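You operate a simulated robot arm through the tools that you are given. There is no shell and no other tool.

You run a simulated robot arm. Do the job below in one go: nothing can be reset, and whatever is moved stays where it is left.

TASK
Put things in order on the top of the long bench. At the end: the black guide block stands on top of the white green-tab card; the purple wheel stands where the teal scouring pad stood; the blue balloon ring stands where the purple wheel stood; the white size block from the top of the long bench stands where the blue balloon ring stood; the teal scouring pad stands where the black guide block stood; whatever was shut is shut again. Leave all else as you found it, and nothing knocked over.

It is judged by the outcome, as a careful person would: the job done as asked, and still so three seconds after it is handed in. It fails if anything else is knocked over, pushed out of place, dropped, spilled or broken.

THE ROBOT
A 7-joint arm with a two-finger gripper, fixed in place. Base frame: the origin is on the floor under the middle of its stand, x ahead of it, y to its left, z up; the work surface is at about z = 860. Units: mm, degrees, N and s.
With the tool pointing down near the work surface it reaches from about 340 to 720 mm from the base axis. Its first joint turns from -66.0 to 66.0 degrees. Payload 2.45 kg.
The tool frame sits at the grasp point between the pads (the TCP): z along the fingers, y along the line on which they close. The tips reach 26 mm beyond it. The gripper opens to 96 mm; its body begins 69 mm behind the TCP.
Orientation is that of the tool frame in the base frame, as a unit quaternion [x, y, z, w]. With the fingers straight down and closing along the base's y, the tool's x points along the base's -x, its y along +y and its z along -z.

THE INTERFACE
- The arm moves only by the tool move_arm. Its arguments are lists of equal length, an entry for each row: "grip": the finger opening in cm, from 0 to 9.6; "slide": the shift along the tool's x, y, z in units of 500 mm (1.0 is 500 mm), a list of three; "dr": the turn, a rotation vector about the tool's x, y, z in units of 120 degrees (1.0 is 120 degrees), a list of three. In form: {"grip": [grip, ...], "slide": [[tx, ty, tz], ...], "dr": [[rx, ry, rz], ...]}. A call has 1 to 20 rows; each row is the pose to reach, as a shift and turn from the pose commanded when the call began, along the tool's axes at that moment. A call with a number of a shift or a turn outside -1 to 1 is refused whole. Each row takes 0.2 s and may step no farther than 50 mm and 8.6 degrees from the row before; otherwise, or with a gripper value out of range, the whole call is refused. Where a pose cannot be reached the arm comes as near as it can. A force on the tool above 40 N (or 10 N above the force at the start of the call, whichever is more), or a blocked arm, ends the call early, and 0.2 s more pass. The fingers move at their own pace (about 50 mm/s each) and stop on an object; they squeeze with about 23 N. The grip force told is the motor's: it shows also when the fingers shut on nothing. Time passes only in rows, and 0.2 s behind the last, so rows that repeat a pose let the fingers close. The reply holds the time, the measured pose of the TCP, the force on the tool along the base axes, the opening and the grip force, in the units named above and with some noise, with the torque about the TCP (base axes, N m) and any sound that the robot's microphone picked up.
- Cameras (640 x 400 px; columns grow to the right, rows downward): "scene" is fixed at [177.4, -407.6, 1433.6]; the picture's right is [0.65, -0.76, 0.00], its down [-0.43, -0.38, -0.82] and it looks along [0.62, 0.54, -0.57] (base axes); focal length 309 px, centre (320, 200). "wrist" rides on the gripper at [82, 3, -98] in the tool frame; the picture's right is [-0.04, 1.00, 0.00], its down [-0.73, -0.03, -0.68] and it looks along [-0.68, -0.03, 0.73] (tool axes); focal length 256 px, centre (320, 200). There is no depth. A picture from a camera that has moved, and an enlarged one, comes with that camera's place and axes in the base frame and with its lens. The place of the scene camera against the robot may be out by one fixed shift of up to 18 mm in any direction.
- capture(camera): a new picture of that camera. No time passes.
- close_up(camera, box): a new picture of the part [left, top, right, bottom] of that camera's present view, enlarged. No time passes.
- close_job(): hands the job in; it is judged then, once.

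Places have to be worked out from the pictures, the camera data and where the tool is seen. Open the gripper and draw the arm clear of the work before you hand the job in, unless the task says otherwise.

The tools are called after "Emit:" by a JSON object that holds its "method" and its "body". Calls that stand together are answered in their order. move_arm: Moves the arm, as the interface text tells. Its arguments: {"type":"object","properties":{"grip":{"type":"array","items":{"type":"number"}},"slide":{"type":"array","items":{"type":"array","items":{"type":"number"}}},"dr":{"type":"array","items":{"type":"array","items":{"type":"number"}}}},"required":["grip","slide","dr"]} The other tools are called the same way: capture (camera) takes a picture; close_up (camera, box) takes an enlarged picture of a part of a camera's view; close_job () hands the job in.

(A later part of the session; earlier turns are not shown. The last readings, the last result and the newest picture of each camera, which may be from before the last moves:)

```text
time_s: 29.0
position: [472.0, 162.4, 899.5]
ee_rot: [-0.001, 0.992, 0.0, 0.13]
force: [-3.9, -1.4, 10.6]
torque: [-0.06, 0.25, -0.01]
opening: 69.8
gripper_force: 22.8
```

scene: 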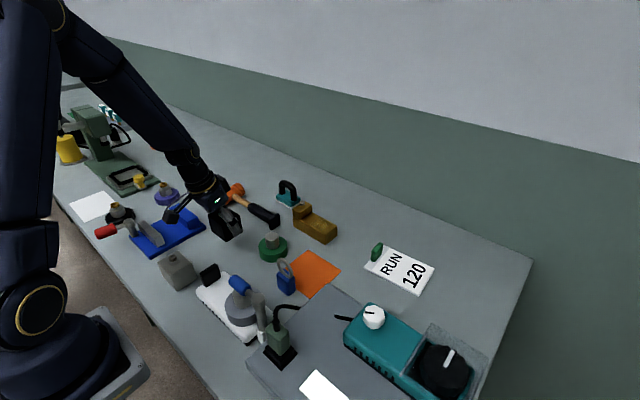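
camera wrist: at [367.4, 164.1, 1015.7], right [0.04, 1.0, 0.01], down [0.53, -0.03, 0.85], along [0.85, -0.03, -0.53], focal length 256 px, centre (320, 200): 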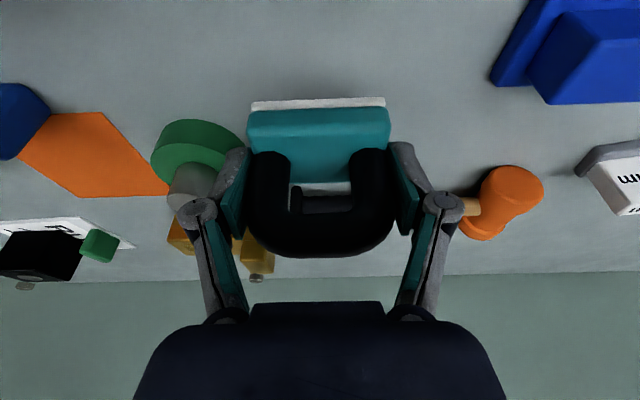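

Contact at +10.6 N, so I'll open to release and then look.

Emit:
{"method": "move_arm", "body": {"grip": [7.2, 7.6, 8.0, 8.4, 8.6, 8.6], "slide": [[0, 0, 0], [0, 0, 0], [0, 0, 0], [0, 0, 0], [0, 0, 0], [0, 0, 0]], "dr": [[0, 0, 0], [0, 0, 0], [0, 0, 0], [0, 0, 0], [0, 0, 0], [0, 0, 0]]}}

Emit:
{"method": "capture", "body": {"camera": "wrist"}}

Emit:
{"method": "close_up", "body": {"camera": "scene", "box": [150, 150, 310, 290]}}

```text
time_s: 30.4
position: [473.2, 161.6, 898.5]
ee_rot: [0.0, 0.991, 0.001, 0.132]
force: [-0.4, 0.4, 0.6]
torque: [0.03, 0.02, -0.03]
opening: 85.9
gripper_force: 0.1
```

```text
taken
camera wrist: at [368.2, 164.8, 971.1], right [0.04, 1.0, 0.01], down [0.53, -0.03, 0.85], along [0.85, -0.03, -0.53], focal length 256 px, centre (320, 200)
```

wrist: 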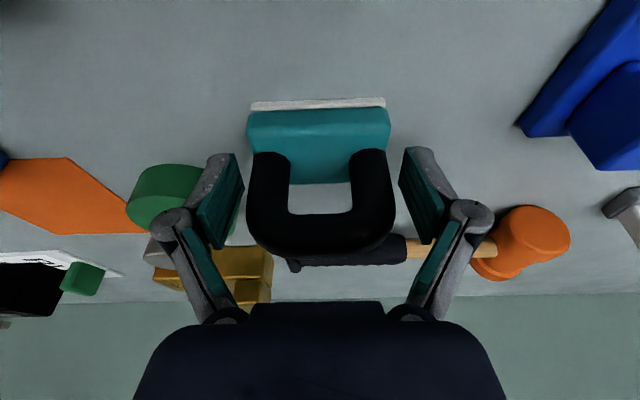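

```text
2.86 times, centred on (230, 220) of scene
camera zoom: at [177.4, -407.6, 1433.6], right [0.65, -0.76, 0.0], down [-0.43, -0.38, -0.82], along [0.62, 0.54, -0.57], focal length 883 px, centre (577, 143)
```

zoom: 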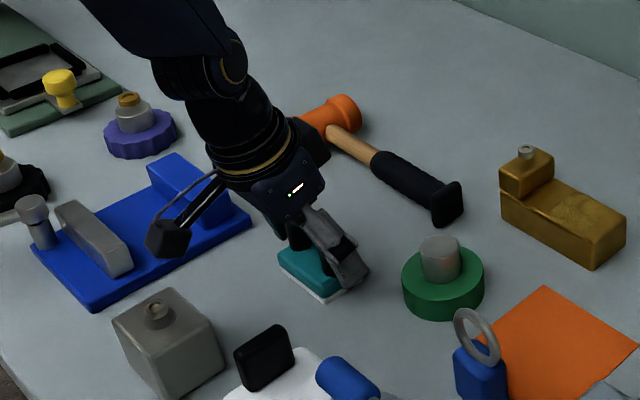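

The pad stands where the guide block was. I'll rise clear and move over toward the purple wheel to look.

Emit:
{"method": "move_arm", "body": {"grip": [8.6, 8.6, 8.6, 9.6, 9.6, 9.6, 9.6, 9.6, 9.6, 9.6, 9.6], "slide": [[-0.0207, 0, -0.0773], [-0.0414, 0, -0.1545], [-0.0633, 0, -0.2364], [-0.0488, 0.0885, -0.2403], [-0.0343, 0.177, -0.2442], [-0.0199, 0.2655, -0.248], [-0.0054, 0.3539, -0.2519], [0.0091, 0.4424, -0.2558], [0.0236, 0.5309, -0.2597], [0.0381, 0.6194, -0.2636], [0.0381, 0.6194, -0.2636]], "dr": [[0, 0, 0], [0, 0, 0], [0, 0, 0], [0, 0, 0], [0, 0, 0], [0, 0, 0], [0, 0, 0], [0, 0, 0], [0, 0, 0], [0, 0, 0], [0, 0, 0]]}}

Emit:
{"method": "capture", "body": {"camera": "wrist"}}

Emit:
{"method": "capture", "body": {"camera": "scene"}}

Emit:
{"method": "close_up", "body": {"camera": "wrist", "box": [240, 20, 432, 140]}}

```text
time_s: 32.8
position: [419.6, 473.9, 1019.4]
ee_rot: [0.0, 0.991, 0.0, 0.131]
force: [-1.0, -0.6, -0.5]
torque: [-0.01, -0.02, -0.04]
opening: 96.2
gripper_force: 0.0
```

```text
taken
camera wrist: at [315.2, 477.6, 1092.8], right [0.04, 1.0, 0.01], down [0.53, -0.03, 0.85], along [0.85, -0.03, -0.53], focal length 256 px, centre (320, 200)
```

wrist: 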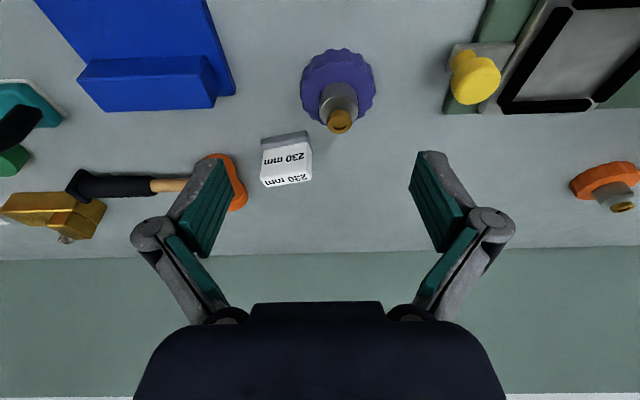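

```text
taken
```

scene: 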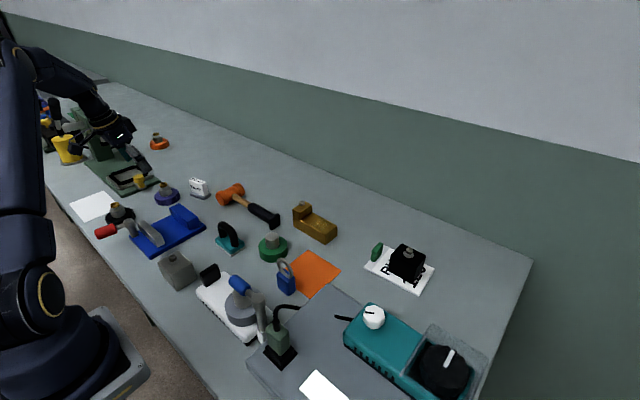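

```text
3.33 times, centred on (336, 80) of wrist
camera zoom: at [315.2, 477.6, 1092.8], right [0.04, 1.0, 0.01], down [0.53, -0.03, 0.85], along [0.85, -0.03, -0.53], focal length 853 px, centre (267, 600)
```

zoom: 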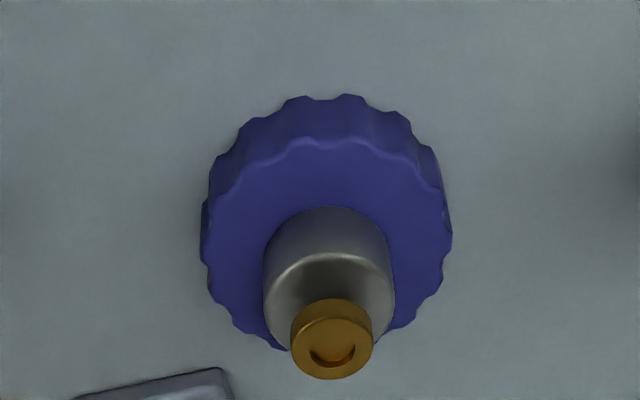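

The reading in y (473.9) differs from the commanded 470, so I'll dwell briefly to let the arm settle before measuring the wheel.

Emit:
{"method": "move_arm", "body": {"grip": [9.6, 9.6, 9.6], "slide": [[0, 0, 0], [0, 0, 0], [0, 0, 0]], "dr": [[0, 0, 0], [0, 0, 0], [0, 0, 0]]}}

Emit:
{"method": "close_up", "body": {"camera": "wrist", "box": [240, 20, 432, 140]}}

Emit:
{"method": "close_up", "body": {"camera": "wrist", "box": [200, 100, 392, 220]}}

```text
time_s: 33.6
position: [419.5, 473.1, 1020.3]
ee_rot: [0.0, 0.991, 0.0, 0.131]
force: [-0.1, 0.8, 0.7]
torque: [0.02, -0.01, 0.0]
opening: 95.9
gripper_force: 0.0
```

```text
3.33 times, centred on (336, 80) of wrist
camera zoom: at [315.5, 477.2, 1093.0], right [0.04, 1.0, 0.01], down [0.53, -0.03, 0.85], along [0.85, -0.03, -0.53], focal length 853 px, centre (267, 600)
```

zoom: 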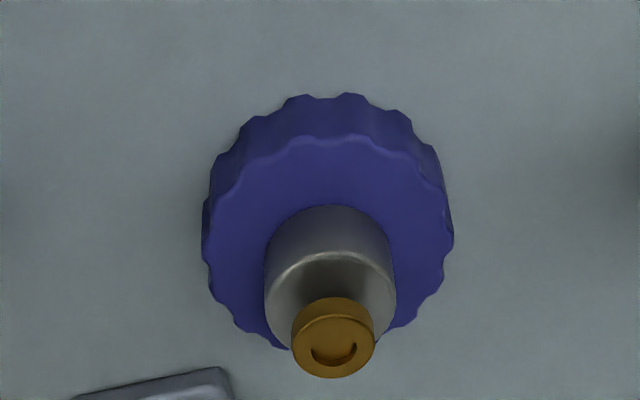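

```text
3.33 times, centred on (296, 160) of wrist
camera zoom: at [315.5, 477.2, 1093.0], right [0.04, 1.0, 0.01], down [0.53, -0.03, 0.85], along [0.85, -0.03, -0.53], focal length 853 px, centre (400, 333)
```

zoom: 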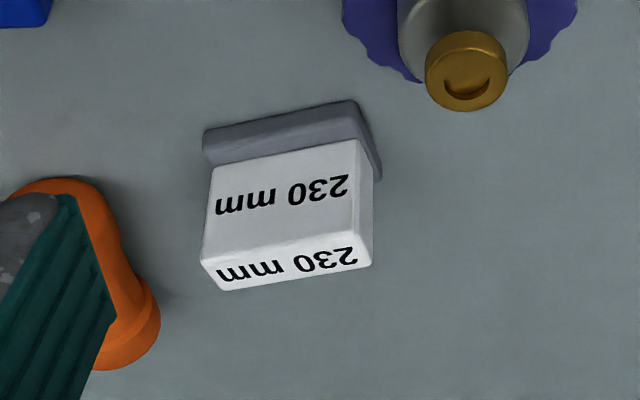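

The wheel's centre is about (471, 490.4): a 70 mm disc with top ≈ 881, and a 36 mm hub up to about 899. I'll hover over it with the opening reduced to 70 mm, correcting for the measured y offset.

Emit:
{"method": "move_arm", "body": {"grip": [8.5, 7.0, 7.0, 7.0], "slide": [[-0.0294, 0.017, 0.07], [-0.0588, 0.034, 0.14], [-0.0588, 0.034, 0.14], [-0.0588, 0.034, 0.14]], "dr": [[0, 0, 0], [0, 0, 0], [0, 0, 0], [0, 0, 0]]}}

Emit:
{"method": "capture", "body": {"camera": "wrist"}}

Emit:
{"method": "close_up", "body": {"camera": "scene", "box": [80, 110, 240, 230]}}

```text
time_s: 34.6
position: [466.8, 489.3, 960.4]
ee_rot: [-0.001, 0.991, 0.0, 0.13]
force: [-0.4, -0.3, -0.4]
torque: [-0.02, 0.03, 0.03]
opening: 70.0
gripper_force: 0.2
```

```text
taken
camera wrist: at [362.5, 493.4, 1032.9], right [0.04, 1.0, 0.01], down [0.53, -0.03, 0.85], along [0.85, -0.03, -0.53], focal length 256 px, centre (320, 200)
```

wrist: 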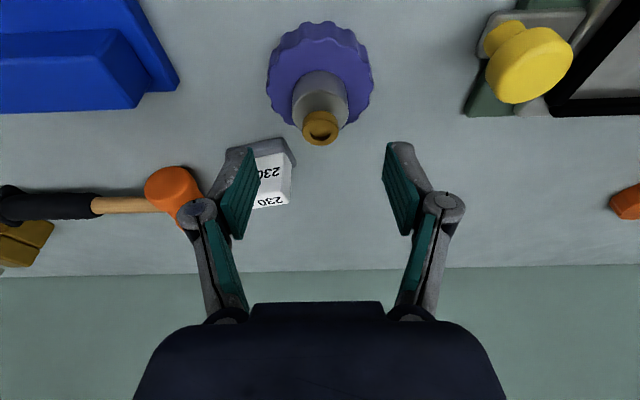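

```text
3.33 times, centred on (160, 170) of scene
camera zoom: at [177.4, -407.6, 1433.6], right [0.65, -0.76, 0.0], down [-0.43, -0.38, -0.82], along [0.62, 0.54, -0.57], focal length 1030 px, centre (853, 300)
```

zoom: 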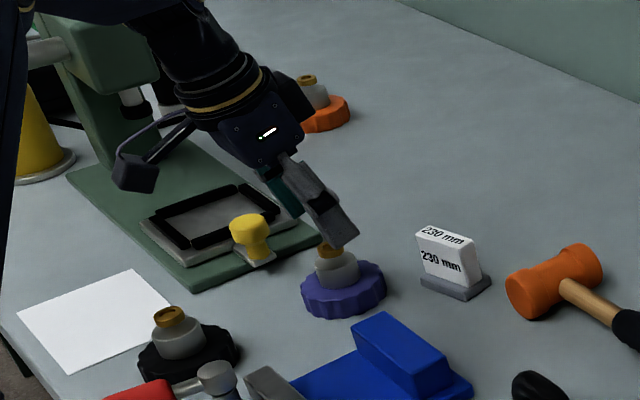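

The wheel centre is confirmed at (471, 490.6) and the gripper is lined up with the hub. I'll descend to TCP z = 912, tips just above the disc.

Emit:
{"method": "move_arm", "body": {"grip": [7.0, 7.0, 7.0, 7.0], "slide": [[0.0129, 0.0005, 0.0462], [0.021, 0.001, 0.0745], [0.0258, 0.001, 0.0925], [0.0258, 0.001, 0.0925]], "dr": [[0, 0, 0], [0, 0, 0], [0, 0, 0], [0, 0, 0]]}}

Emit:
{"method": "capture", "body": {"camera": "wrist"}}

Emit:
{"method": "close_up", "body": {"camera": "scene", "box": [130, 150, 210, 220]}}

```text
time_s: 35.6
position: [466.1, 490.2, 912.7]
ee_rot: [0.0, 0.992, -0.001, 0.13]
force: [-0.1, -0.2, 0.0]
torque: [-0.01, -0.06, 0.02]
opening: 69.8
gripper_force: 0.0
```

```text
taken
camera wrist: at [361.7, 492.7, 986.0], right [0.04, 1.0, 0.01], down [0.53, -0.03, 0.85], along [0.85, -0.03, -0.53], focal length 256 px, centre (320, 200)
```

wrist: 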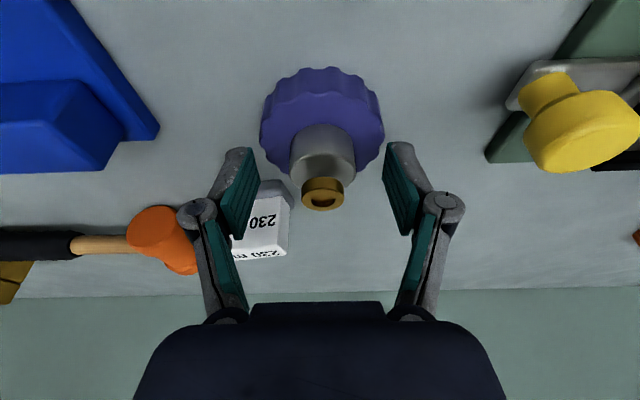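

```text
5.71 times, centred on (170, 185) of scene
camera zoom: at [177.4, -407.6, 1433.6], right [0.65, -0.76, 0.0], down [-0.43, -0.38, -0.82], along [0.62, 0.54, -0.57], focal length 1766 px, centre (1177, 286)
```

zoom: 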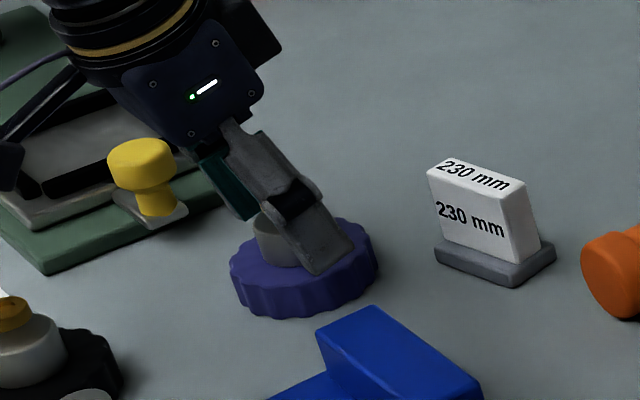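

The fingers are beside the hub just above the disc, so I'll close on the hub.

Emit:
{"method": "move_arm", "body": {"grip": [6.0, 5.0, 4.0, 3.0, 2.5, 2.5, 2.5], "slide": [[0, 0, 0], [0, 0, 0], [0, 0, 0], [0, 0, 0], [0, 0, 0], [0, 0, 0], [0, 0, 0]], "dr": [[0, 0, 0], [0, 0, 0], [0, 0, 0], [0, 0, 0], [0, 0, 0], [0, 0, 0], [0, 0, 0]]}}

Emit:
{"method": "capture", "body": {"camera": "wrist"}}

```text
time_s: 37.2
position: [465.8, 489.7, 912.7]
ee_rot: [0.0, 0.991, -0.001, 0.131]
force: [0.2, -0.4, 1.2]
torque: [0.03, 0.01, 0.0]
opening: 34.8
gripper_force: 23.1
```

```text
taken
camera wrist: at [361.7, 492.7, 986.2], right [0.04, 1.0, 0.01], down [0.53, -0.03, 0.85], along [0.85, -0.03, -0.53], focal length 256 px, centre (320, 200)
```

wrist: 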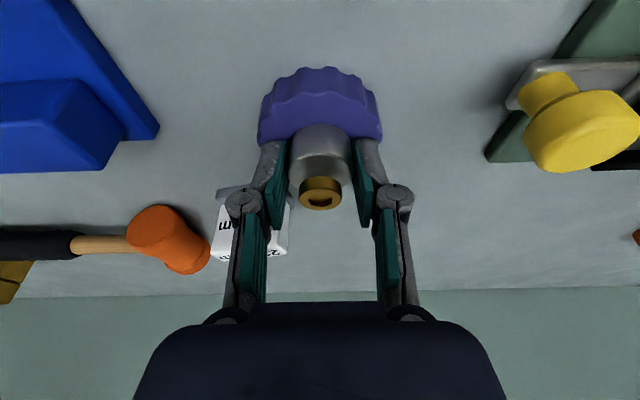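

The hub is gripped at 34.8 mm with 23 N. I'll lift slowly and check for slipping.

Emit:
{"method": "move_arm", "body": {"grip": [2.5, 2.5, 2.5, 2.5, 2.5], "slide": [[-0.0041, 0, -0.0155], [-0.0088, 0, -0.0328], [-0.0155, 0, -0.058], [-0.0259, 0, -0.0966], [-0.0259, 0, -0.0966]], "dr": [[0, 0, 0], [0, 0, 0], [0, 0, 0], [0, 0, 0], [0, 0, 0]]}}

Emit:
{"method": "capture", "body": {"camera": "wrist"}}

Emit:
{"method": "close_up", "body": {"camera": "scene", "box": [110, 120, 230, 220]}}

```text
time_s: 38.4
position: [465.3, 487.7, 963.4]
ee_rot: [0.0, 0.991, 0.0, 0.131]
force: [-0.1, 0.4, -1.7]
torque: [0.03, 0.04, 0.01]
opening: 35.5
gripper_force: 23.0
```

```text
taken
camera wrist: at [362.3, 491.7, 1036.4], right [0.04, 1.0, 0.01], down [0.53, -0.03, 0.85], along [0.85, -0.03, -0.53], focal length 256 px, centre (320, 200)
```

wrist: 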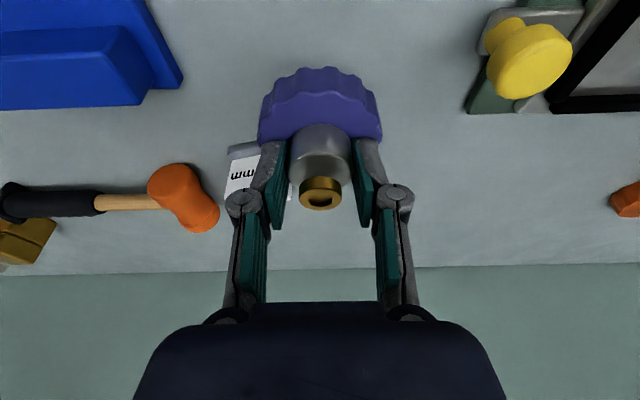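

```text
4.00 times, centred on (170, 170) of scene
camera zoom: at [177.4, -407.6, 1433.6], right [0.65, -0.76, 0.0], down [-0.43, -0.38, -0.82], along [0.62, 0.54, -0.57], focal length 1236 px, centre (920, 320)
```

zoom: 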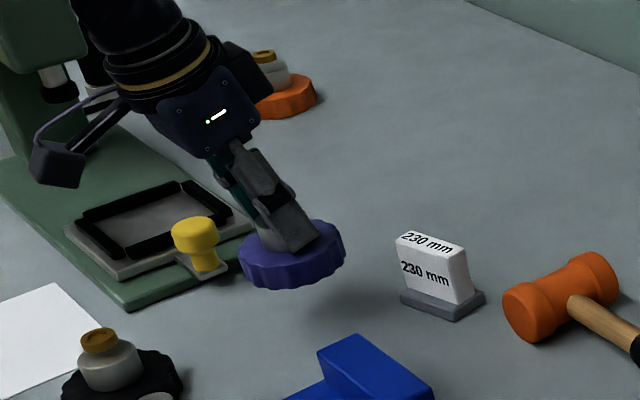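

The wheel is held firm and level. I'll carry it over the size block and hammer to hover at the pad's old place (712, 190.7).

Emit:
{"method": "move_arm", "body": {"grip": [2.5, 2.5, 2.5, 2.5, 2.5, 2.5, 2.5, 2.5, 2.5, 2.5, 2.5, 2.5, 2.5, 2.5], "slide": [[-0.0207, 0, -0.0773], [-0.03, 0, -0.112], [-0.0882, -0.0742, -0.0964], [-0.1464, -0.1484, -0.0808], [-0.2046, -0.2226, -0.0652], [-0.2628, -0.2968, -0.0496], [-0.321, -0.371, -0.034], [-0.3792, -0.4452, -0.0184], [-0.4374, -0.5194, -0.0028], [-0.4956, -0.5936, 0.0127], [-0.4801, -0.5936, 0.0706], [-0.4646, -0.5936, 0.1286], [-0.4646, -0.5936, 0.1286], [-0.4646, -0.5936, 0.1286]], "dr": [[0, 0, 0], [0, 0, 0], [0, 0, 0], [0, 0, 0], [0, 0, 0], [0, 0, 0], [0, 0, 0], [0, 0, 0], [0, 0, 0], [0, 0, 0], [0, 0, 0], [0, 0, 0], [0, 0, 0], [0, 0, 0]]}}

Emit:
{"method": "capture", "body": {"camera": "wrist"}}

Emit:
{"method": "close_up", "body": {"camera": "scene", "box": [230, 110, 370, 230]}}

```text
time_s: 41.4
position: [705.7, 192.1, 961.5]
ee_rot: [0.0, 0.991, 0.0, 0.13]
force: [0.0, 0.1, -2.5]
torque: [0.02, 0.0, 0.03]
opening: 35.3
gripper_force: 22.8
```

```text
taken
camera wrist: at [602.6, 195.6, 1034.0], right [0.04, 1.0, 0.01], down [0.53, -0.03, 0.85], along [0.85, -0.03, -0.53], focal length 256 px, centre (320, 200)
```

wrist: 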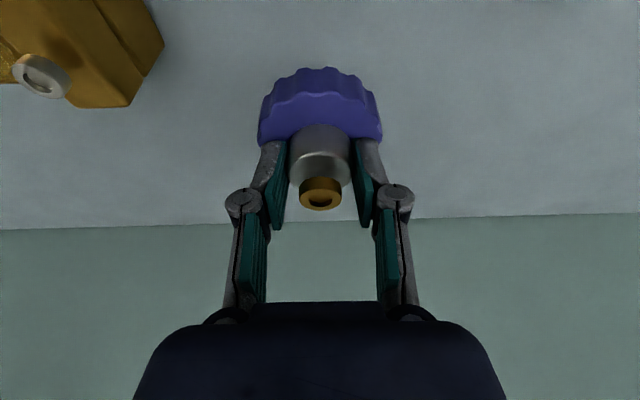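

```text
3.33 times, centred on (300, 170) of scene
camera zoom: at [177.4, -407.6, 1433.6], right [0.65, -0.76, 0.0], down [-0.43, -0.38, -0.82], along [0.62, 0.54, -0.57], focal length 1030 px, centre (387, 300)
```

zoom: 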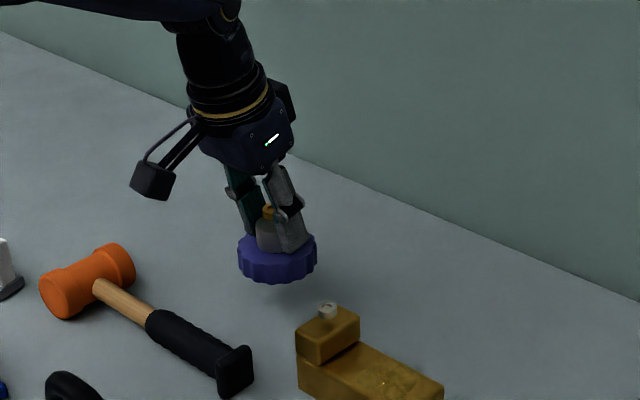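

Aligned within a millimetre or two. I'll lower to just above contact, nudging y by -1 mm.

Emit:
{"method": "move_arm", "body": {"grip": [2.5, 2.5, 2.5, 2.5, 2.5], "slide": [[0.0104, -0.001, 0.0386], [0.0185, -0.002, 0.0705], [0.0225, -0.002, 0.086], [0.0235, -0.002, 0.09], [0.0235, -0.002, 0.09]], "dr": [[0, 0, 0], [0, 0, 0], [0, 0, 0], [0, 0, 0], [0, 0, 0]]}}

```text
time_s: 42.6
position: [709.3, 190.3, 914.1]
ee_rot: [0.0, 0.991, 0.0, 0.131]
force: [-0.7, -0.2, -1.7]
torque: [-0.03, 0.02, 0.01]
opening: 35.3
gripper_force: 22.6
```

Not touching yet at about 913.5. Down another 1.5 mm.

Emit:
{"method": "move_arm", "body": {"grip": [2.5, 2.5, 2.5], "slide": [[0.0004, 0, 0.0014], [0.0008, 0, 0.0029], [0.0008, 0, 0.0029]], "dr": [[0, 0, 0], [0, 0, 0], [0, 0, 0]]}}

Emit:
{"method": "capture", "body": {"camera": "wrist"}}

```text
time_s: 43.4
position: [707.9, 191.3, 913.0]
ee_rot: [0.001, 0.991, 0.0, 0.131]
force: [-0.8, -0.6, 5.4]
torque: [-0.01, 0.18, 0.0]
opening: 35.3
gripper_force: 22.8
```

```text
taken
camera wrist: at [603.8, 194.5, 986.1], right [0.04, 1.0, 0.01], down [0.53, -0.03, 0.85], along [0.85, -0.03, -0.53], focal length 256 px, centre (320, 200)
```

wrist: 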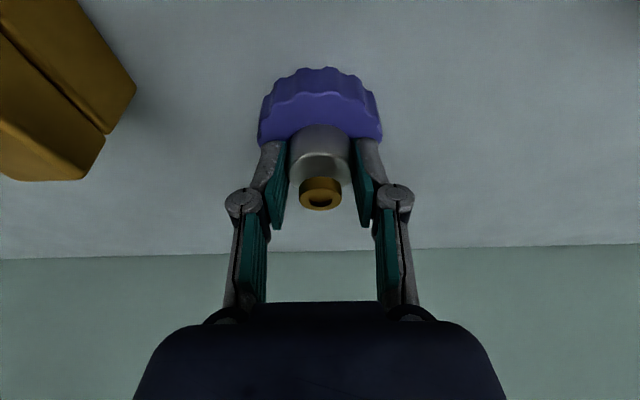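

It is in contact (+5.4 N). I'll open, then rise straight up and look.

Emit:
{"method": "move_arm", "body": {"grip": [4.0, 4.6, 5.4, 6.2, 6.6, 6.6], "slide": [[0, 0, 0], [0, 0, 0], [0, 0, 0], [0, 0, 0], [0, 0, 0], [0, 0, 0]], "dr": [[0, 0, 0], [0, 0, 0], [0, 0, 0], [0, 0, 0], [0, 0, 0], [0, 0, 0]]}}

Emit:
{"method": "move_arm", "body": {"grip": [6.6, 6.6, 6.6, 8.0, 8.0], "slide": [[-0.0207, 0, -0.0773], [-0.0414, 0, -0.1545], [-0.0569, 0, -0.2125], [-0.0569, 0, -0.2125], [-0.0569, 0, -0.2125]], "dr": [[0, 0, 0], [0, 0, 0], [0, 0, 0], [0, 0, 0], [0, 0, 0]]}}

Emit:
{"method": "capture", "body": {"camera": "wrist"}}

Emit:
{"method": "close_up", "body": {"camera": "scene", "box": [230, 130, 370, 250]}}

```text
time_s: 44.8
position: [707.6, 192.1, 913.5]
ee_rot: [0.0, 0.991, 0.0, 0.13]
force: [0.4, -0.1, 0.0]
torque: [-0.03, 0.04, 0.02]
opening: 66.0
gripper_force: 0.0
```

```text
time_s: 46.0
position: [706.5, 190.6, 1025.1]
ee_rot: [0.001, 0.991, 0.001, 0.13]
force: [0.3, -0.1, 1.0]
torque: [0.02, 0.02, 0.01]
opening: 80.1
gripper_force: 0.1
```

```text
taken
camera wrist: at [602.2, 195.1, 1097.4], right [0.04, 1.0, 0.01], down [0.53, -0.03, 0.85], along [0.85, -0.03, -0.53], focal length 256 px, centre (320, 200)
```

wrist: 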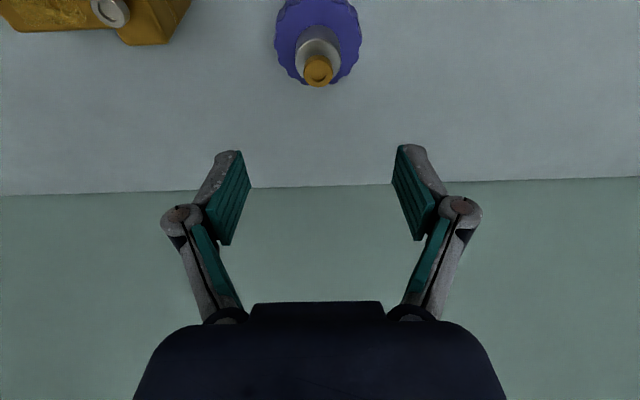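

```text
3.33 times, centred on (300, 190) of scene
camera zoom: at [177.4, -407.6, 1433.6], right [0.65, -0.76, 0.0], down [-0.43, -0.38, -0.82], along [0.62, 0.54, -0.57], focal length 1030 px, centre (387, 233)
```

zoom: 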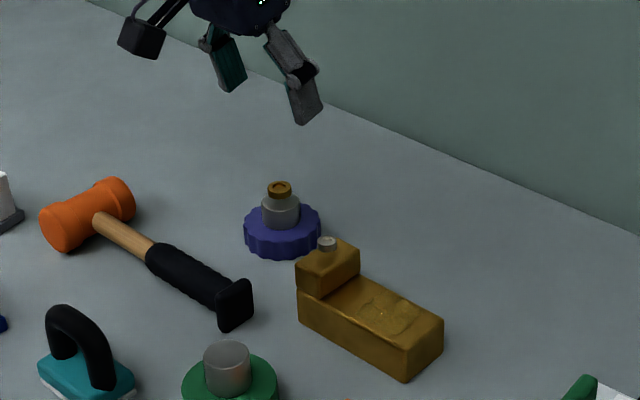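

The wheel stands centred at about (713, 191), which is the pad's old place. Next is the blue ring: I'll move back to a viewing pose, returning the tool to vertical.

Emit:
{"method": "move_arm", "body": {"grip": [9.6, 9.6, 9.6, 9.6, 9.6, 9.6, 9.6, 9.6, 9.6, 9.6, 9.6], "slide": [[0.0692, -0.0533, -0.0227], [0.1384, -0.1065, -0.0454], [0.2076, -0.1598, -0.0681], [0.2768, -0.2131, -0.0908], [0.3461, -0.2663, -0.1134], [0.4153, -0.3196, -0.1361], [0.4845, -0.3729, -0.1588], [0.5537, -0.4261, -0.1815], [0.6229, -0.4794, -0.2042], [0.6229, -0.4794, -0.2042], [0.6229, -0.4794, -0.2042]], "dr": [[0, 0.0139, 0], [0, 0.0278, 0], [0, 0.0417, 0], [0, 0.0556, 0], [0, 0.0694, 0], [0, 0.0833, 0], [0, 0.0972, 0], [0, 0.1111, 0], [0, 0.125, 0], [0, 0.125, 0], [0, 0.125, 0]]}}

Emit:
{"method": "capture", "body": {"camera": "wrist"}}

Emit:
{"method": "close_up", "body": {"camera": "wrist", "box": [256, 130, 384, 210]}}

Emit:
{"method": "close_up", "body": {"camera": "scene", "box": [245, 235, 355, 315]}}

```text
time_s: 48.4
position: [377.3, -49.8, 1039.7]
ee_rot: [0.0, 1.0, 0.0, 0.001]
force: [-1.0, 0.5, -0.2]
torque: [0.0, 0.0, 0.04]
opening: 96.0
gripper_force: 0.1
```

```text
taken
camera wrist: at [296.7, -45.3, 1137.3], right [0.04, 1.0, 0.0], down [0.73, -0.03, 0.68], along [0.68, -0.03, -0.73], focal length 256 px, centre (320, 200)
```

wrist: 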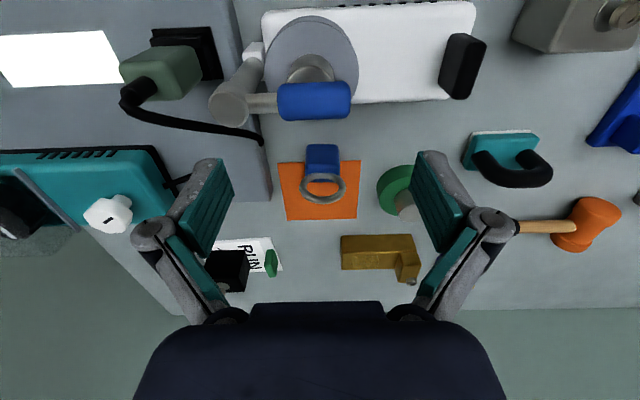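

```text
5.00 times, centred on (320, 170) of wrist
camera zoom: at [296.7, -45.3, 1137.3], right [0.04, 1.0, 0.0], down [0.73, -0.03, 0.68], along [0.68, -0.03, -0.73], focal length 1280 px, centre (320, 350)
```

zoom: 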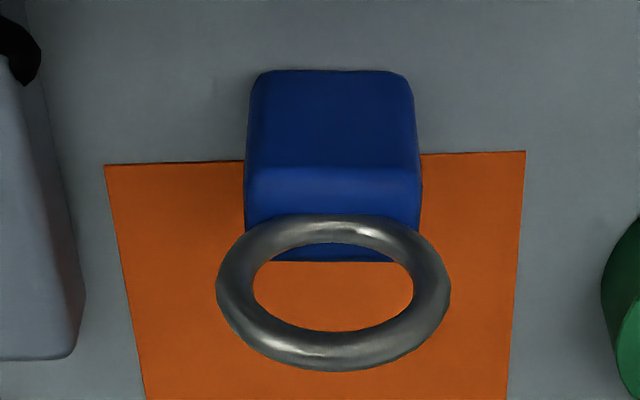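

```text
5.00 times, centred on (300, 275) of scene
camera zoom: at [177.4, -407.6, 1433.6], right [0.65, -0.76, 0.0], down [-0.43, -0.38, -0.82], along [0.62, 0.54, -0.57], focal length 1545 px, centre (420, -175)
```

zoom: 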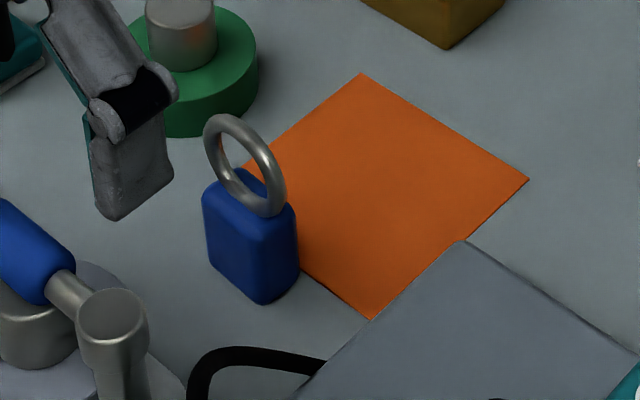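

The ring's body spans about x 461–489, y -68 to -30, with the ring upright above it in the y–z plane. I'll turn the tool -90° so the fingers close along x, and move above it at a safe height.

Emit:
{"method": "move_arm", "body": {"grip": [9.0, 8.0, 7.0, 6.0, 5.0, 5.0, 5.0, 5.0, 5.0, 5.0, 5.0, 5.0, 5.0], "slide": [[-0.0173, 0, 0], [-0.0346, 0, 0], [-0.0519, 0, 0], [-0.0691, 0, 0], [-0.0864, 0, 0], [-0.1037, 0, 0], [-0.121, 0.001, 0], [-0.1382, 0.001, 0], [-0.1555, 0.001, 0], [-0.1728, 0.001, 0], [-0.19, 0.001, 0], [-0.19, 0.001, 0], [-0.19, 0.001, 0]], "dr": [[0, 0, -0.0682], [0, 0, -0.1364], [0, 0, -0.2046], [0, 0, -0.2727], [0, 0, -0.3409], [0, 0, -0.4091], [0, 0, -0.4773], [0, 0, -0.5455], [0, 0, -0.6136], [0, 0, -0.6818], [0, 0, -0.75], [0, 0, -0.75], [0, 0, -0.75]]}}

Emit:
{"method": "capture", "body": {"camera": "wrist"}}

Emit:
{"method": "capture", "body": {"camera": "scene"}}

```text
time_s: 51.2
position: [474.9, -49.6, 1038.7]
ee_rot: [0.708, -0.707, 0.001, 0.0]
force: [-0.7, 0.3, -0.5]
torque: [-0.02, 0.01, 0.02]
opening: 50.1
gripper_force: 0.0
```

```text
taken
camera wrist: at [472.3, -130.5, 1136.7], right [-1.0, 0.04, 0.0], down [0.03, 0.73, 0.68], along [0.03, 0.68, -0.73], focal length 256 px, centre (320, 200)
```

wrist: 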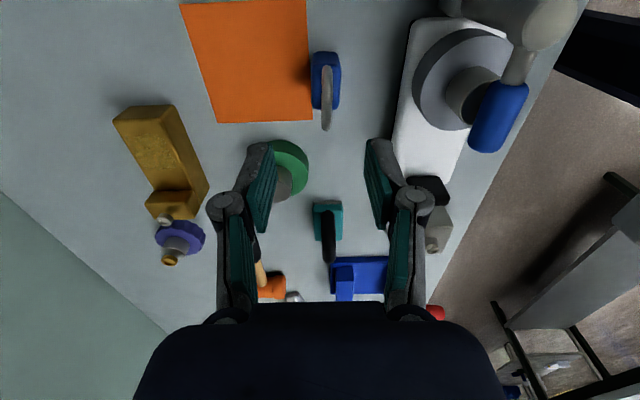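

```text
taken
```

scene: 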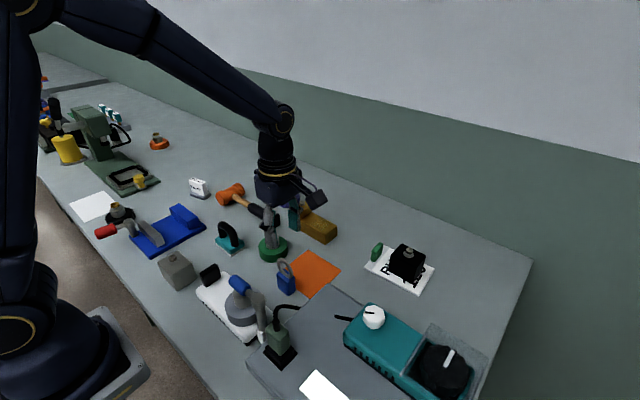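

I'll enlarge the ring from this side to check its x-centre and depth.

Emit:
{"method": "close_up", "body": {"camera": "wrist", "box": [272, 30, 400, 150]}}

Emit:
{"method": "close_up", "body": {"camera": "wrist", "box": [380, 0, 580, 200]}}

```text
3.33 times, centred on (336, 90) of wrist
camera zoom: at [472.3, -130.5, 1136.7], right [-1.0, 0.04, 0.0], down [0.03, 0.73, 0.68], along [0.03, 0.68, -0.73], focal length 853 px, centre (267, 567)
```

zoom: 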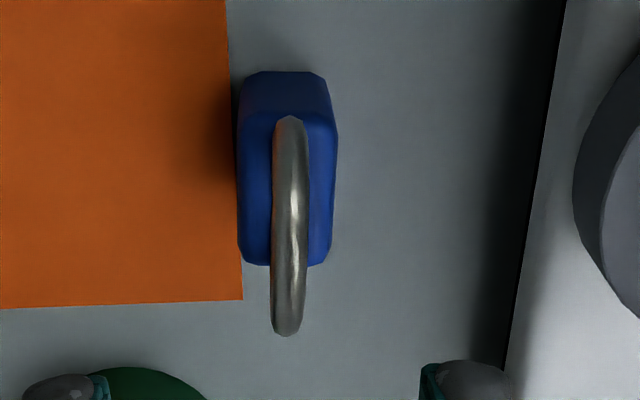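

```text
2.00 times, centred on (480, 100) of wrist
camera zoom: at [472.3, -130.5, 1136.7], right [-1.0, 0.04, 0.0], down [0.03, 0.73, 0.68], along [0.03, 0.68, -0.73], focal length 512 px, centre (0, 400)
```

zoom: 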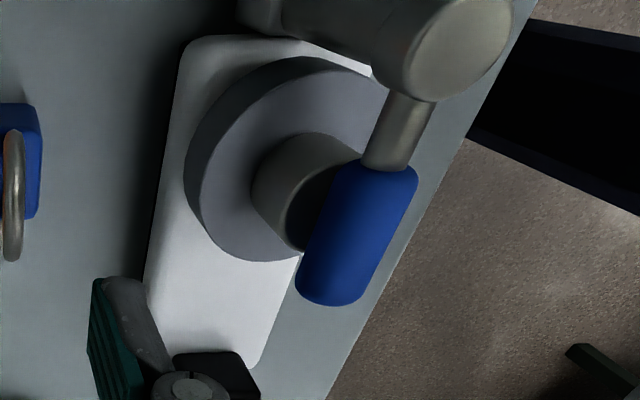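

From this side the body's centre is about 5.5 mm toward -x of the tool axis (x ≈ 469.5). I'll correct that and descend to z = 930, with the fingers either side of the ring.

Emit:
{"method": "move_arm", "body": {"grip": [5.6, 5.6, 5.6, 5.6, 5.6], "slide": [[-0.001, 0.011, 0.06], [-0.001, 0.011, 0.12], [-0.001, 0.011, 0.17], [-0.001, 0.011, 0.22], [-0.001, 0.011, 0.22]], "dr": [[0, 0, 0], [0, 0, 0], [0, 0, 0], [0, 0, 0], [0, 0, 0]]}}

Emit:
{"method": "capture", "body": {"camera": "wrist"}}

Emit:
{"method": "close_up", "body": {"camera": "scene", "box": [220, 180, 360, 320]}}

```text
time_s: 52.4
position: [469.4, -49.4, 930.1]
ee_rot: [0.708, -0.707, 0.0, 0.001]
force: [-0.2, 0.1, 0.2]
torque: [-0.01, -0.03, 0.01]
opening: 55.8
gripper_force: 0.1
```

```text
taken
camera wrist: at [467.0, -129.9, 1026.4], right [-1.0, 0.04, 0.0], down [0.03, 0.73, 0.68], along [0.03, 0.68, -0.73], focal length 256 px, centre (320, 200)
```

wrist: 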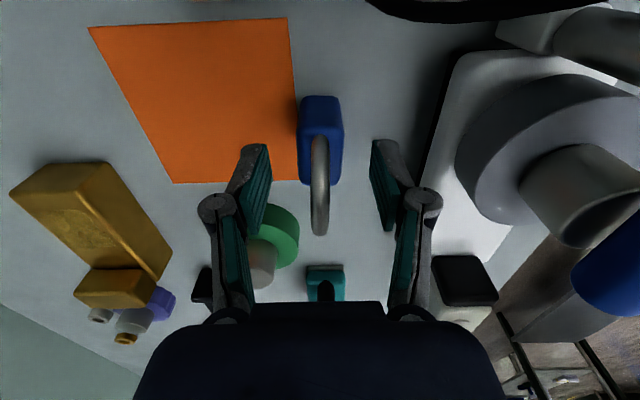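

```text
2.86 times, centred on (290, 250) of scene
camera zoom: at [177.4, -407.6, 1433.6], right [0.65, -0.76, 0.0], down [-0.43, -0.38, -0.82], along [0.62, 0.54, -0.57], focal length 883 px, centre (406, 57)
```

zoom: 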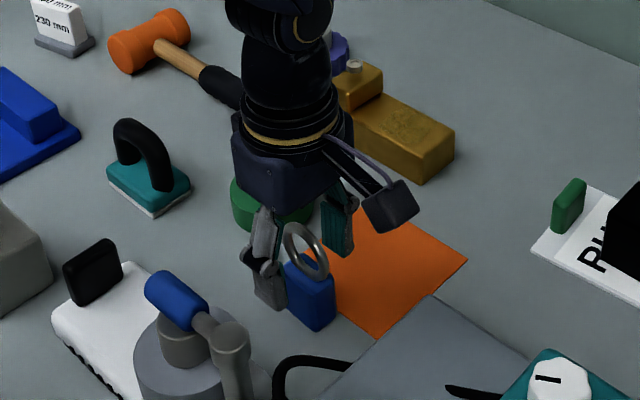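

The body and ring are centred between the fingers. I'll descend to z = 894, with the palm about 10 mm above the ring top, and close.

Emit:
{"method": "move_arm", "body": {"grip": [5.6, 5.6, 5.6, 4.6, 3.6, 2.6, 2.0, 2.0, 2.0], "slide": [[0, 0, 0.03], [0, 0, 0.055], [0, 0, 0.072], [0, 0, 0.072], [0, 0, 0.072], [0, 0, 0.072], [0, 0, 0.072], [0, 0, 0.072], [0, 0, 0.072]], "dr": [[0, 0, 0], [0, 0, 0], [0, 0, 0], [0, 0, 0], [0, 0, 0], [0, 0, 0], [0, 0, 0], [0, 0, 0], [0, 0, 0]]}}

Emit:
{"method": "capture", "body": {"camera": "wrist"}}

Emit:
{"method": "close_up", "body": {"camera": "scene", "box": [220, 200, 340, 310]}}

```text
time_s: 54.4
position: [469.8, -48.5, 893.8]
ee_rot: [-0.707, 0.707, 0.0, 0.0]
force: [0.2, 0.4, -0.6]
torque: [-0.04, -0.01, 0.01]
opening: 25.2
gripper_force: 22.8
```

```text
taken
camera wrist: at [467.4, -129.4, 991.1], right [-1.0, 0.04, 0.0], down [0.03, 0.73, 0.68], along [0.03, 0.68, -0.73], focal length 256 px, centre (320, 200)
```

wrist: 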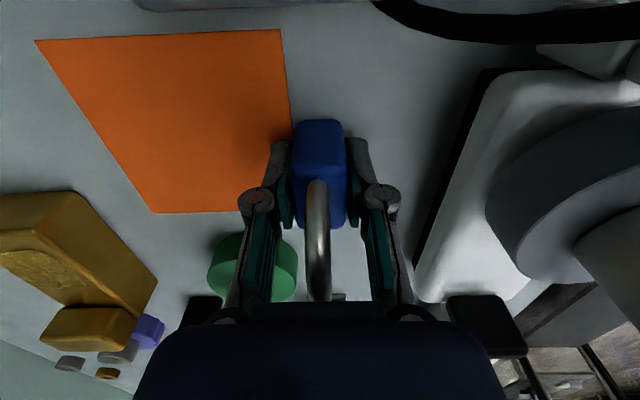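

```text
3.64 times, centred on (280, 255) of scene
camera zoom: at [177.4, -407.6, 1433.6], right [0.65, -0.76, 0.0], down [-0.43, -0.38, -0.82], along [0.62, 0.54, -0.57], focal length 1124 px, centre (466, 0)
```

zoom: 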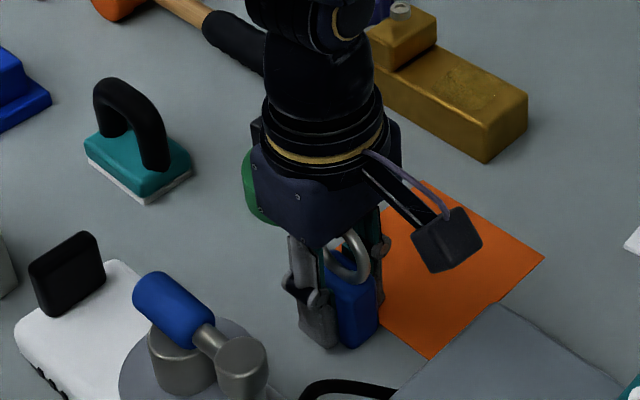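

The body is gripped at 25 mm with 22.8 N. I'll lift gently and check.

Emit:
{"method": "move_arm", "body": {"grip": [2.0, 2.0, 2.0, 2.0, 2.0], "slide": [[0, 0, -0.02], [0, 0, -0.05], [0, 0, -0.1], [0, 0, -0.15], [0, 0, -0.15]], "dr": [[0, 0, 0], [0, 0, 0], [0, 0, 0], [0, 0, 0], [0, 0, 0]]}}

Emit:
{"method": "capture", "body": {"camera": "wrist"}}

Emit:
{"method": "capture", "body": {"camera": "scene"}}

```text
time_s: 55.6
position: [470.9, -48.9, 969.8]
ee_rot: [0.708, -0.707, 0.0, -0.001]
force: [0.3, 0.4, -0.5]
torque: [-0.01, 0.02, -0.02]
opening: 25.1
gripper_force: 22.9
```

```text
taken
camera wrist: at [466.7, -129.3, 1067.4], right [-1.0, 0.04, 0.0], down [0.03, 0.73, 0.68], along [0.03, 0.68, -0.73], focal length 256 px, centre (320, 200)
```

wrist: 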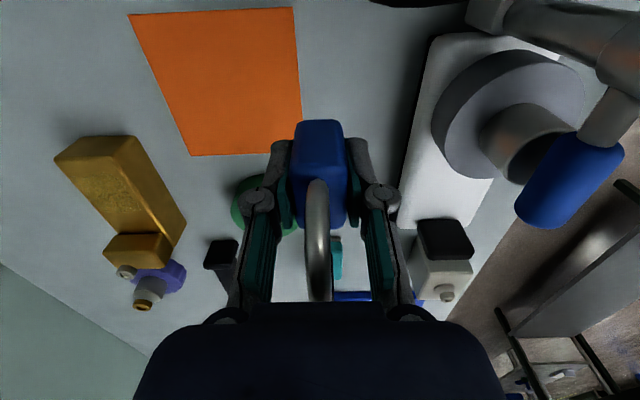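

```text
taken
```

scene: 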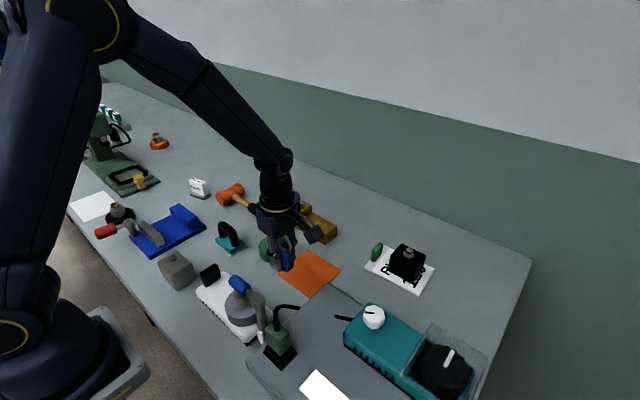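

The ring is held firmly. I'll raise it to z = 1040 and carry it along +y toward the wheel's old place.

Emit:
{"method": "move_arm", "body": {"grip": [2.0, 2.0, 2.0, 2.0, 2.0, 2.0, 2.0, 2.0, 2.0, 2.0, 2.0, 2.0, 2.0, 2.0], "slide": [[0, 0, -0.07], [0, 0, -0.142], [-0.098, 0, -0.142], [-0.196, 0, -0.142], [-0.294, 0, -0.142], [-0.392, 0, -0.142], [-0.49, 0, -0.142], [-0.588, 0, -0.142], [-0.686, 0, -0.142], [-0.784, 0, -0.142], [-0.882, 0, -0.142], [-0.98, 0, -0.142], [-0.98, 0, -0.142], [-0.98, 0, -0.142]], "dr": [[0, 0, 0], [0, 0, 0], [0, 0, 0], [0, 0, 0], [0, 0, 0], [0, 0, 0], [0, 0, 0], [0, 0, 0], [0, 0, 0], [0, 0, 0], [0, 0, 0], [0, 0, 0], [0, 0, 0], [0, 0, 0]]}}

Emit:
{"method": "capture", "body": {"camera": "wrist"}}

Emit:
{"method": "capture", "body": {"camera": "scene"}}

```text
time_s: 58.6
position: [469.0, 440.9, 1041.6]
ee_rot: [-0.707, 0.707, 0.001, -0.001]
force: [-0.3, 0.3, 0.4]
torque: [0.0, -0.03, 0.04]
opening: 25.0
gripper_force: 23.2
```

```text
taken
camera wrist: at [466.3, 360.3, 1137.9], right [-1.0, 0.04, 0.0], down [0.03, 0.73, 0.68], along [0.03, 0.68, -0.73], focal length 256 px, centre (320, 200)
```

wrist: 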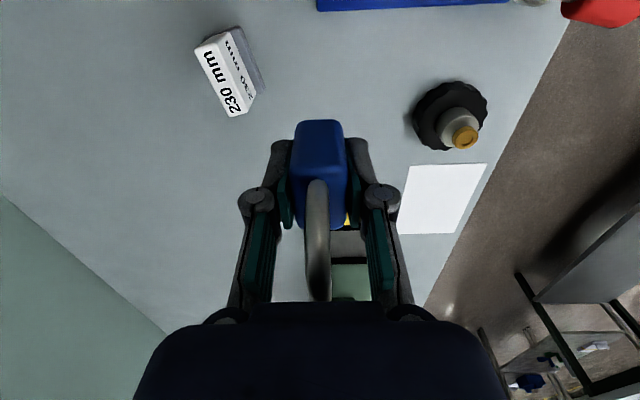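

```text
taken
```

scene: 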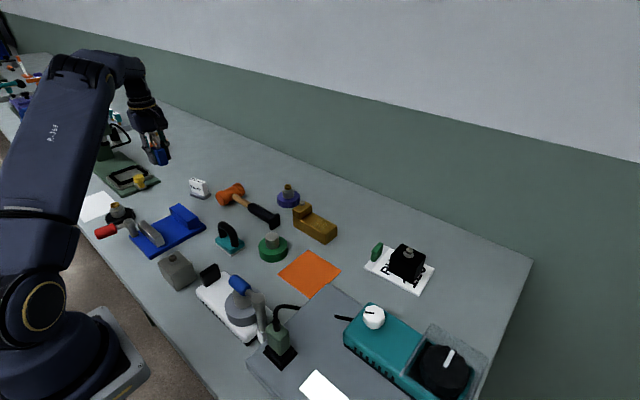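

Now for the last 50 mm in y and down to hover at z = 960.

Emit:
{"method": "move_arm", "body": {"grip": [2.0, 2.0, 2.0, 2.0, 2.0], "slide": [[-0.0988, -0.001, 0], [-0.0988, -0.001, 0.08], [-0.0988, -0.001, 0.16], [-0.0988, -0.001, 0.16], [-0.0988, -0.001, 0.16]], "dr": [[0, 0, 0], [0, 0, 0], [0, 0, 0], [0, 0, 0], [0, 0, 0]]}}

Emit:
{"method": "capture", "body": {"camera": "wrist"}}

Emit:
{"method": "close_up", "body": {"camera": "scene", "box": [80, 90, 240, 230]}}

```text
time_s: 59.8
position: [470.1, 493.6, 959.2]
ee_rot: [-0.707, 0.708, 0.0, 0.0]
force: [0.4, 0.5, -0.8]
torque: [-0.03, 0.02, 0.0]
opening: 25.1
gripper_force: 22.8
```

```text
taken
camera wrist: at [466.4, 411.4, 1057.0], right [-1.0, 0.04, 0.0], down [0.03, 0.73, 0.68], along [0.03, 0.68, -0.73], focal length 256 px, centre (320, 200)
```

wrist: 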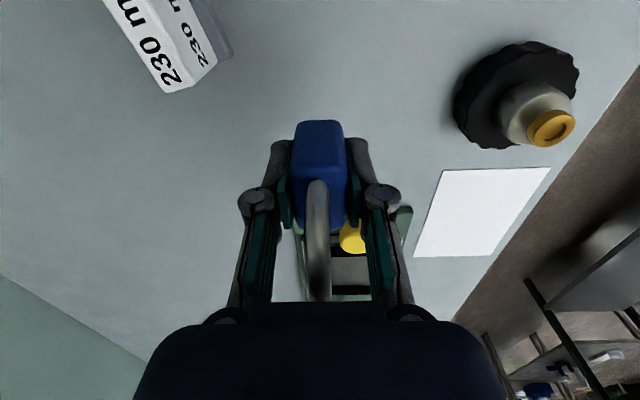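

```text
2.86 times, centred on (160, 160) of scene
camera zoom: at [177.4, -407.6, 1433.6], right [0.65, -0.76, 0.0], down [-0.43, -0.38, -0.82], along [0.62, 0.54, -0.57], focal length 883 px, centre (777, 314)
```

zoom: 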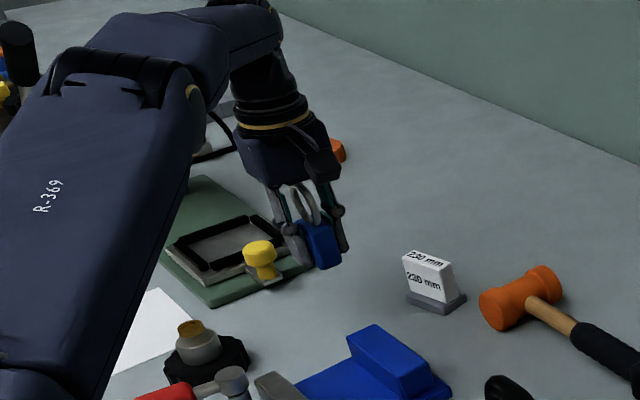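

Measured y is 493.5, so I'll correct by -3 mm while lowering to just above contact.

Emit:
{"method": "move_arm", "body": {"grip": [2.0, 2.0, 2.0, 2.0, 2.0, 2.0], "slide": [[0.003, 0, 0.05], [0.006, 0, 0.09], [0.006, 0, 0.115], [0.006, 0, 0.126], [0.006, 0, 0.126], [0.006, 0, 0.126]], "dr": [[0, 0, 0], [0, 0, 0], [0, 0, 0], [0, 0, 0], [0, 0, 0], [0, 0, 0]]}}

Emit:
{"method": "close_up", "body": {"camera": "scene", "box": [110, 130, 230, 220]}}

```text
time_s: 61.2
position: [469.0, 488.4, 896.5]
ee_rot: [-0.707, 0.707, 0.0, 0.0]
force: [-1.1, -0.3, -0.9]
torque: [0.04, -0.05, -0.02]
opening: 25.3
gripper_force: 23.2
```

```text
4.44 times, centred on (170, 175) of scene
camera zoom: at [177.4, -407.6, 1433.6], right [0.65, -0.76, 0.0], down [-0.43, -0.38, -0.82], along [0.62, 0.54, -0.57], focal length 1373 px, centre (987, 311)
```

zoom: 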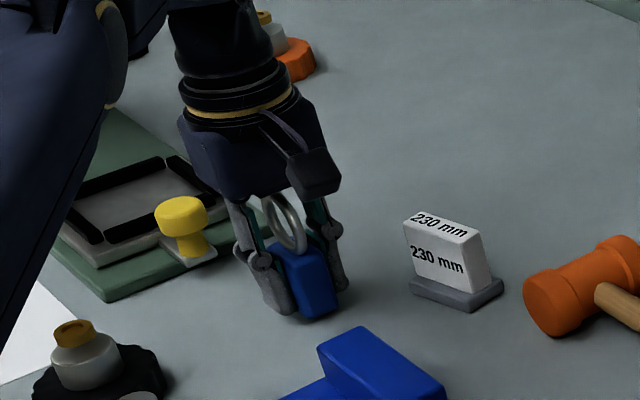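

Close to touching. I'll lower 2.5 mm more and read the force.

Emit:
{"method": "move_arm", "body": {"grip": [2.0, 2.0, 2.0], "slide": [[-0.002, 0, 0.003], [-0.002, 0, 0.005], [-0.002, 0, 0.005]], "dr": [[0, 0, 0], [0, 0, 0], [0, 0, 0]]}}

```text
time_s: 62.0
position: [470.5, 489.2, 894.3]
ee_rot: [0.708, -0.707, 0.001, 0.0]
force: [0.2, 0.8, -0.6]
torque: [0.01, -0.01, -0.02]
opening: 25.2
gripper_force: 23.0
```

No contact force yet; another 1 mm down.

Emit:
{"method": "move_arm", "body": {"grip": [2.0, 2.0, 2.0], "slide": [[0, 0, 0.001], [0, 0, 0.002], [0, 0, 0.002]], "dr": [[0, 0, 0], [0, 0, 0], [0, 0, 0]]}}

```text
time_s: 62.8
position: [470.4, 488.8, 894.7]
ee_rot: [-0.707, 0.707, 0.0, 0.001]
force: [-1.2, -0.6, -1.4]
torque: [-0.01, -0.02, -0.01]
opening: 25.2
gripper_force: 23.3
```

Still free; lower another 0.8 mm.

Emit:
{"method": "move_arm", "body": {"grip": [2.0, 2.0, 2.0], "slide": [[0, 0, 0.001], [0, 0, 0.0018], [0, 0, 0.0018]], "dr": [[0, 0, 0], [0, 0, 0], [0, 0, 0]]}}

```text
time_s: 63.6
position: [470.1, 489.2, 893.4]
ee_rot: [0.708, -0.707, 0.0, 0.001]
force: [0.8, -0.3, 2.6]
torque: [-0.05, -0.05, 0.0]
opening: 25.0
gripper_force: 22.7
```

Light contact (+2.6 N). I'll open, then rise straight up.

Emit:
{"method": "move_arm", "body": {"grip": [2.8, 3.4, 4.0, 4.6, 5.0, 5.0, 5.0], "slide": [[0, 0, 0], [0, 0, 0], [0, 0, 0], [0, 0, 0], [0, 0, 0], [0, 0, 0], [0, 0, 0]], "dr": [[0, 0, 0], [0, 0, 0], [0, 0, 0], [0, 0, 0], [0, 0, 0], [0, 0, 0], [0, 0, 0]]}}

Emit:
{"method": "capture", "body": {"camera": "wrist"}}

Emit:
{"method": "close_up", "body": {"camera": "scene", "box": [110, 130, 230, 220]}}

```text
time_s: 65.2
position: [470.2, 489.2, 894.2]
ee_rot: [0.707, -0.707, 0.0, 0.001]
force: [0.1, -0.3, -0.7]
torque: [-0.02, 0.0, -0.01]
opening: 50.4
gripper_force: 0.0
```

```text
taken
camera wrist: at [467.1, 407.9, 990.6], right [-1.0, 0.04, 0.0], down [0.03, 0.73, 0.68], along [0.03, 0.68, -0.73], focal length 256 px, centre (320, 200)
```

wrist: 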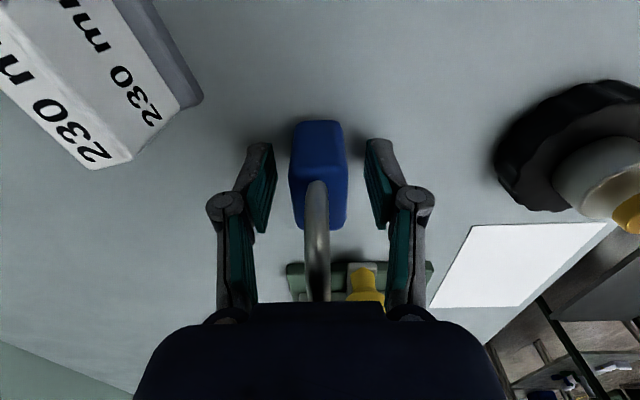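

```text
4.44 times, centred on (170, 175) of scene
camera zoom: at [177.4, -407.6, 1433.6], right [0.65, -0.76, 0.0], down [-0.43, -0.38, -0.82], along [0.62, 0.54, -0.57], focal length 1373 px, centre (987, 311)
```

zoom: 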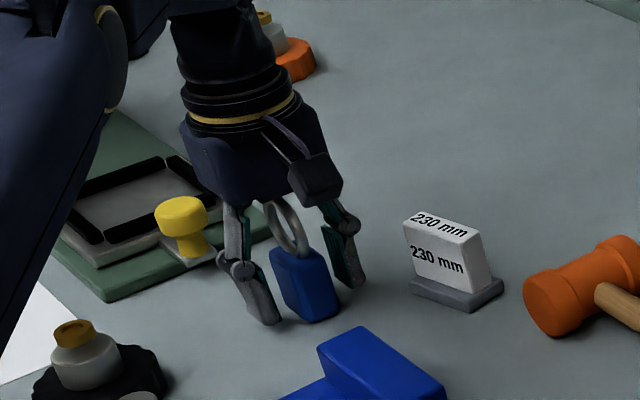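

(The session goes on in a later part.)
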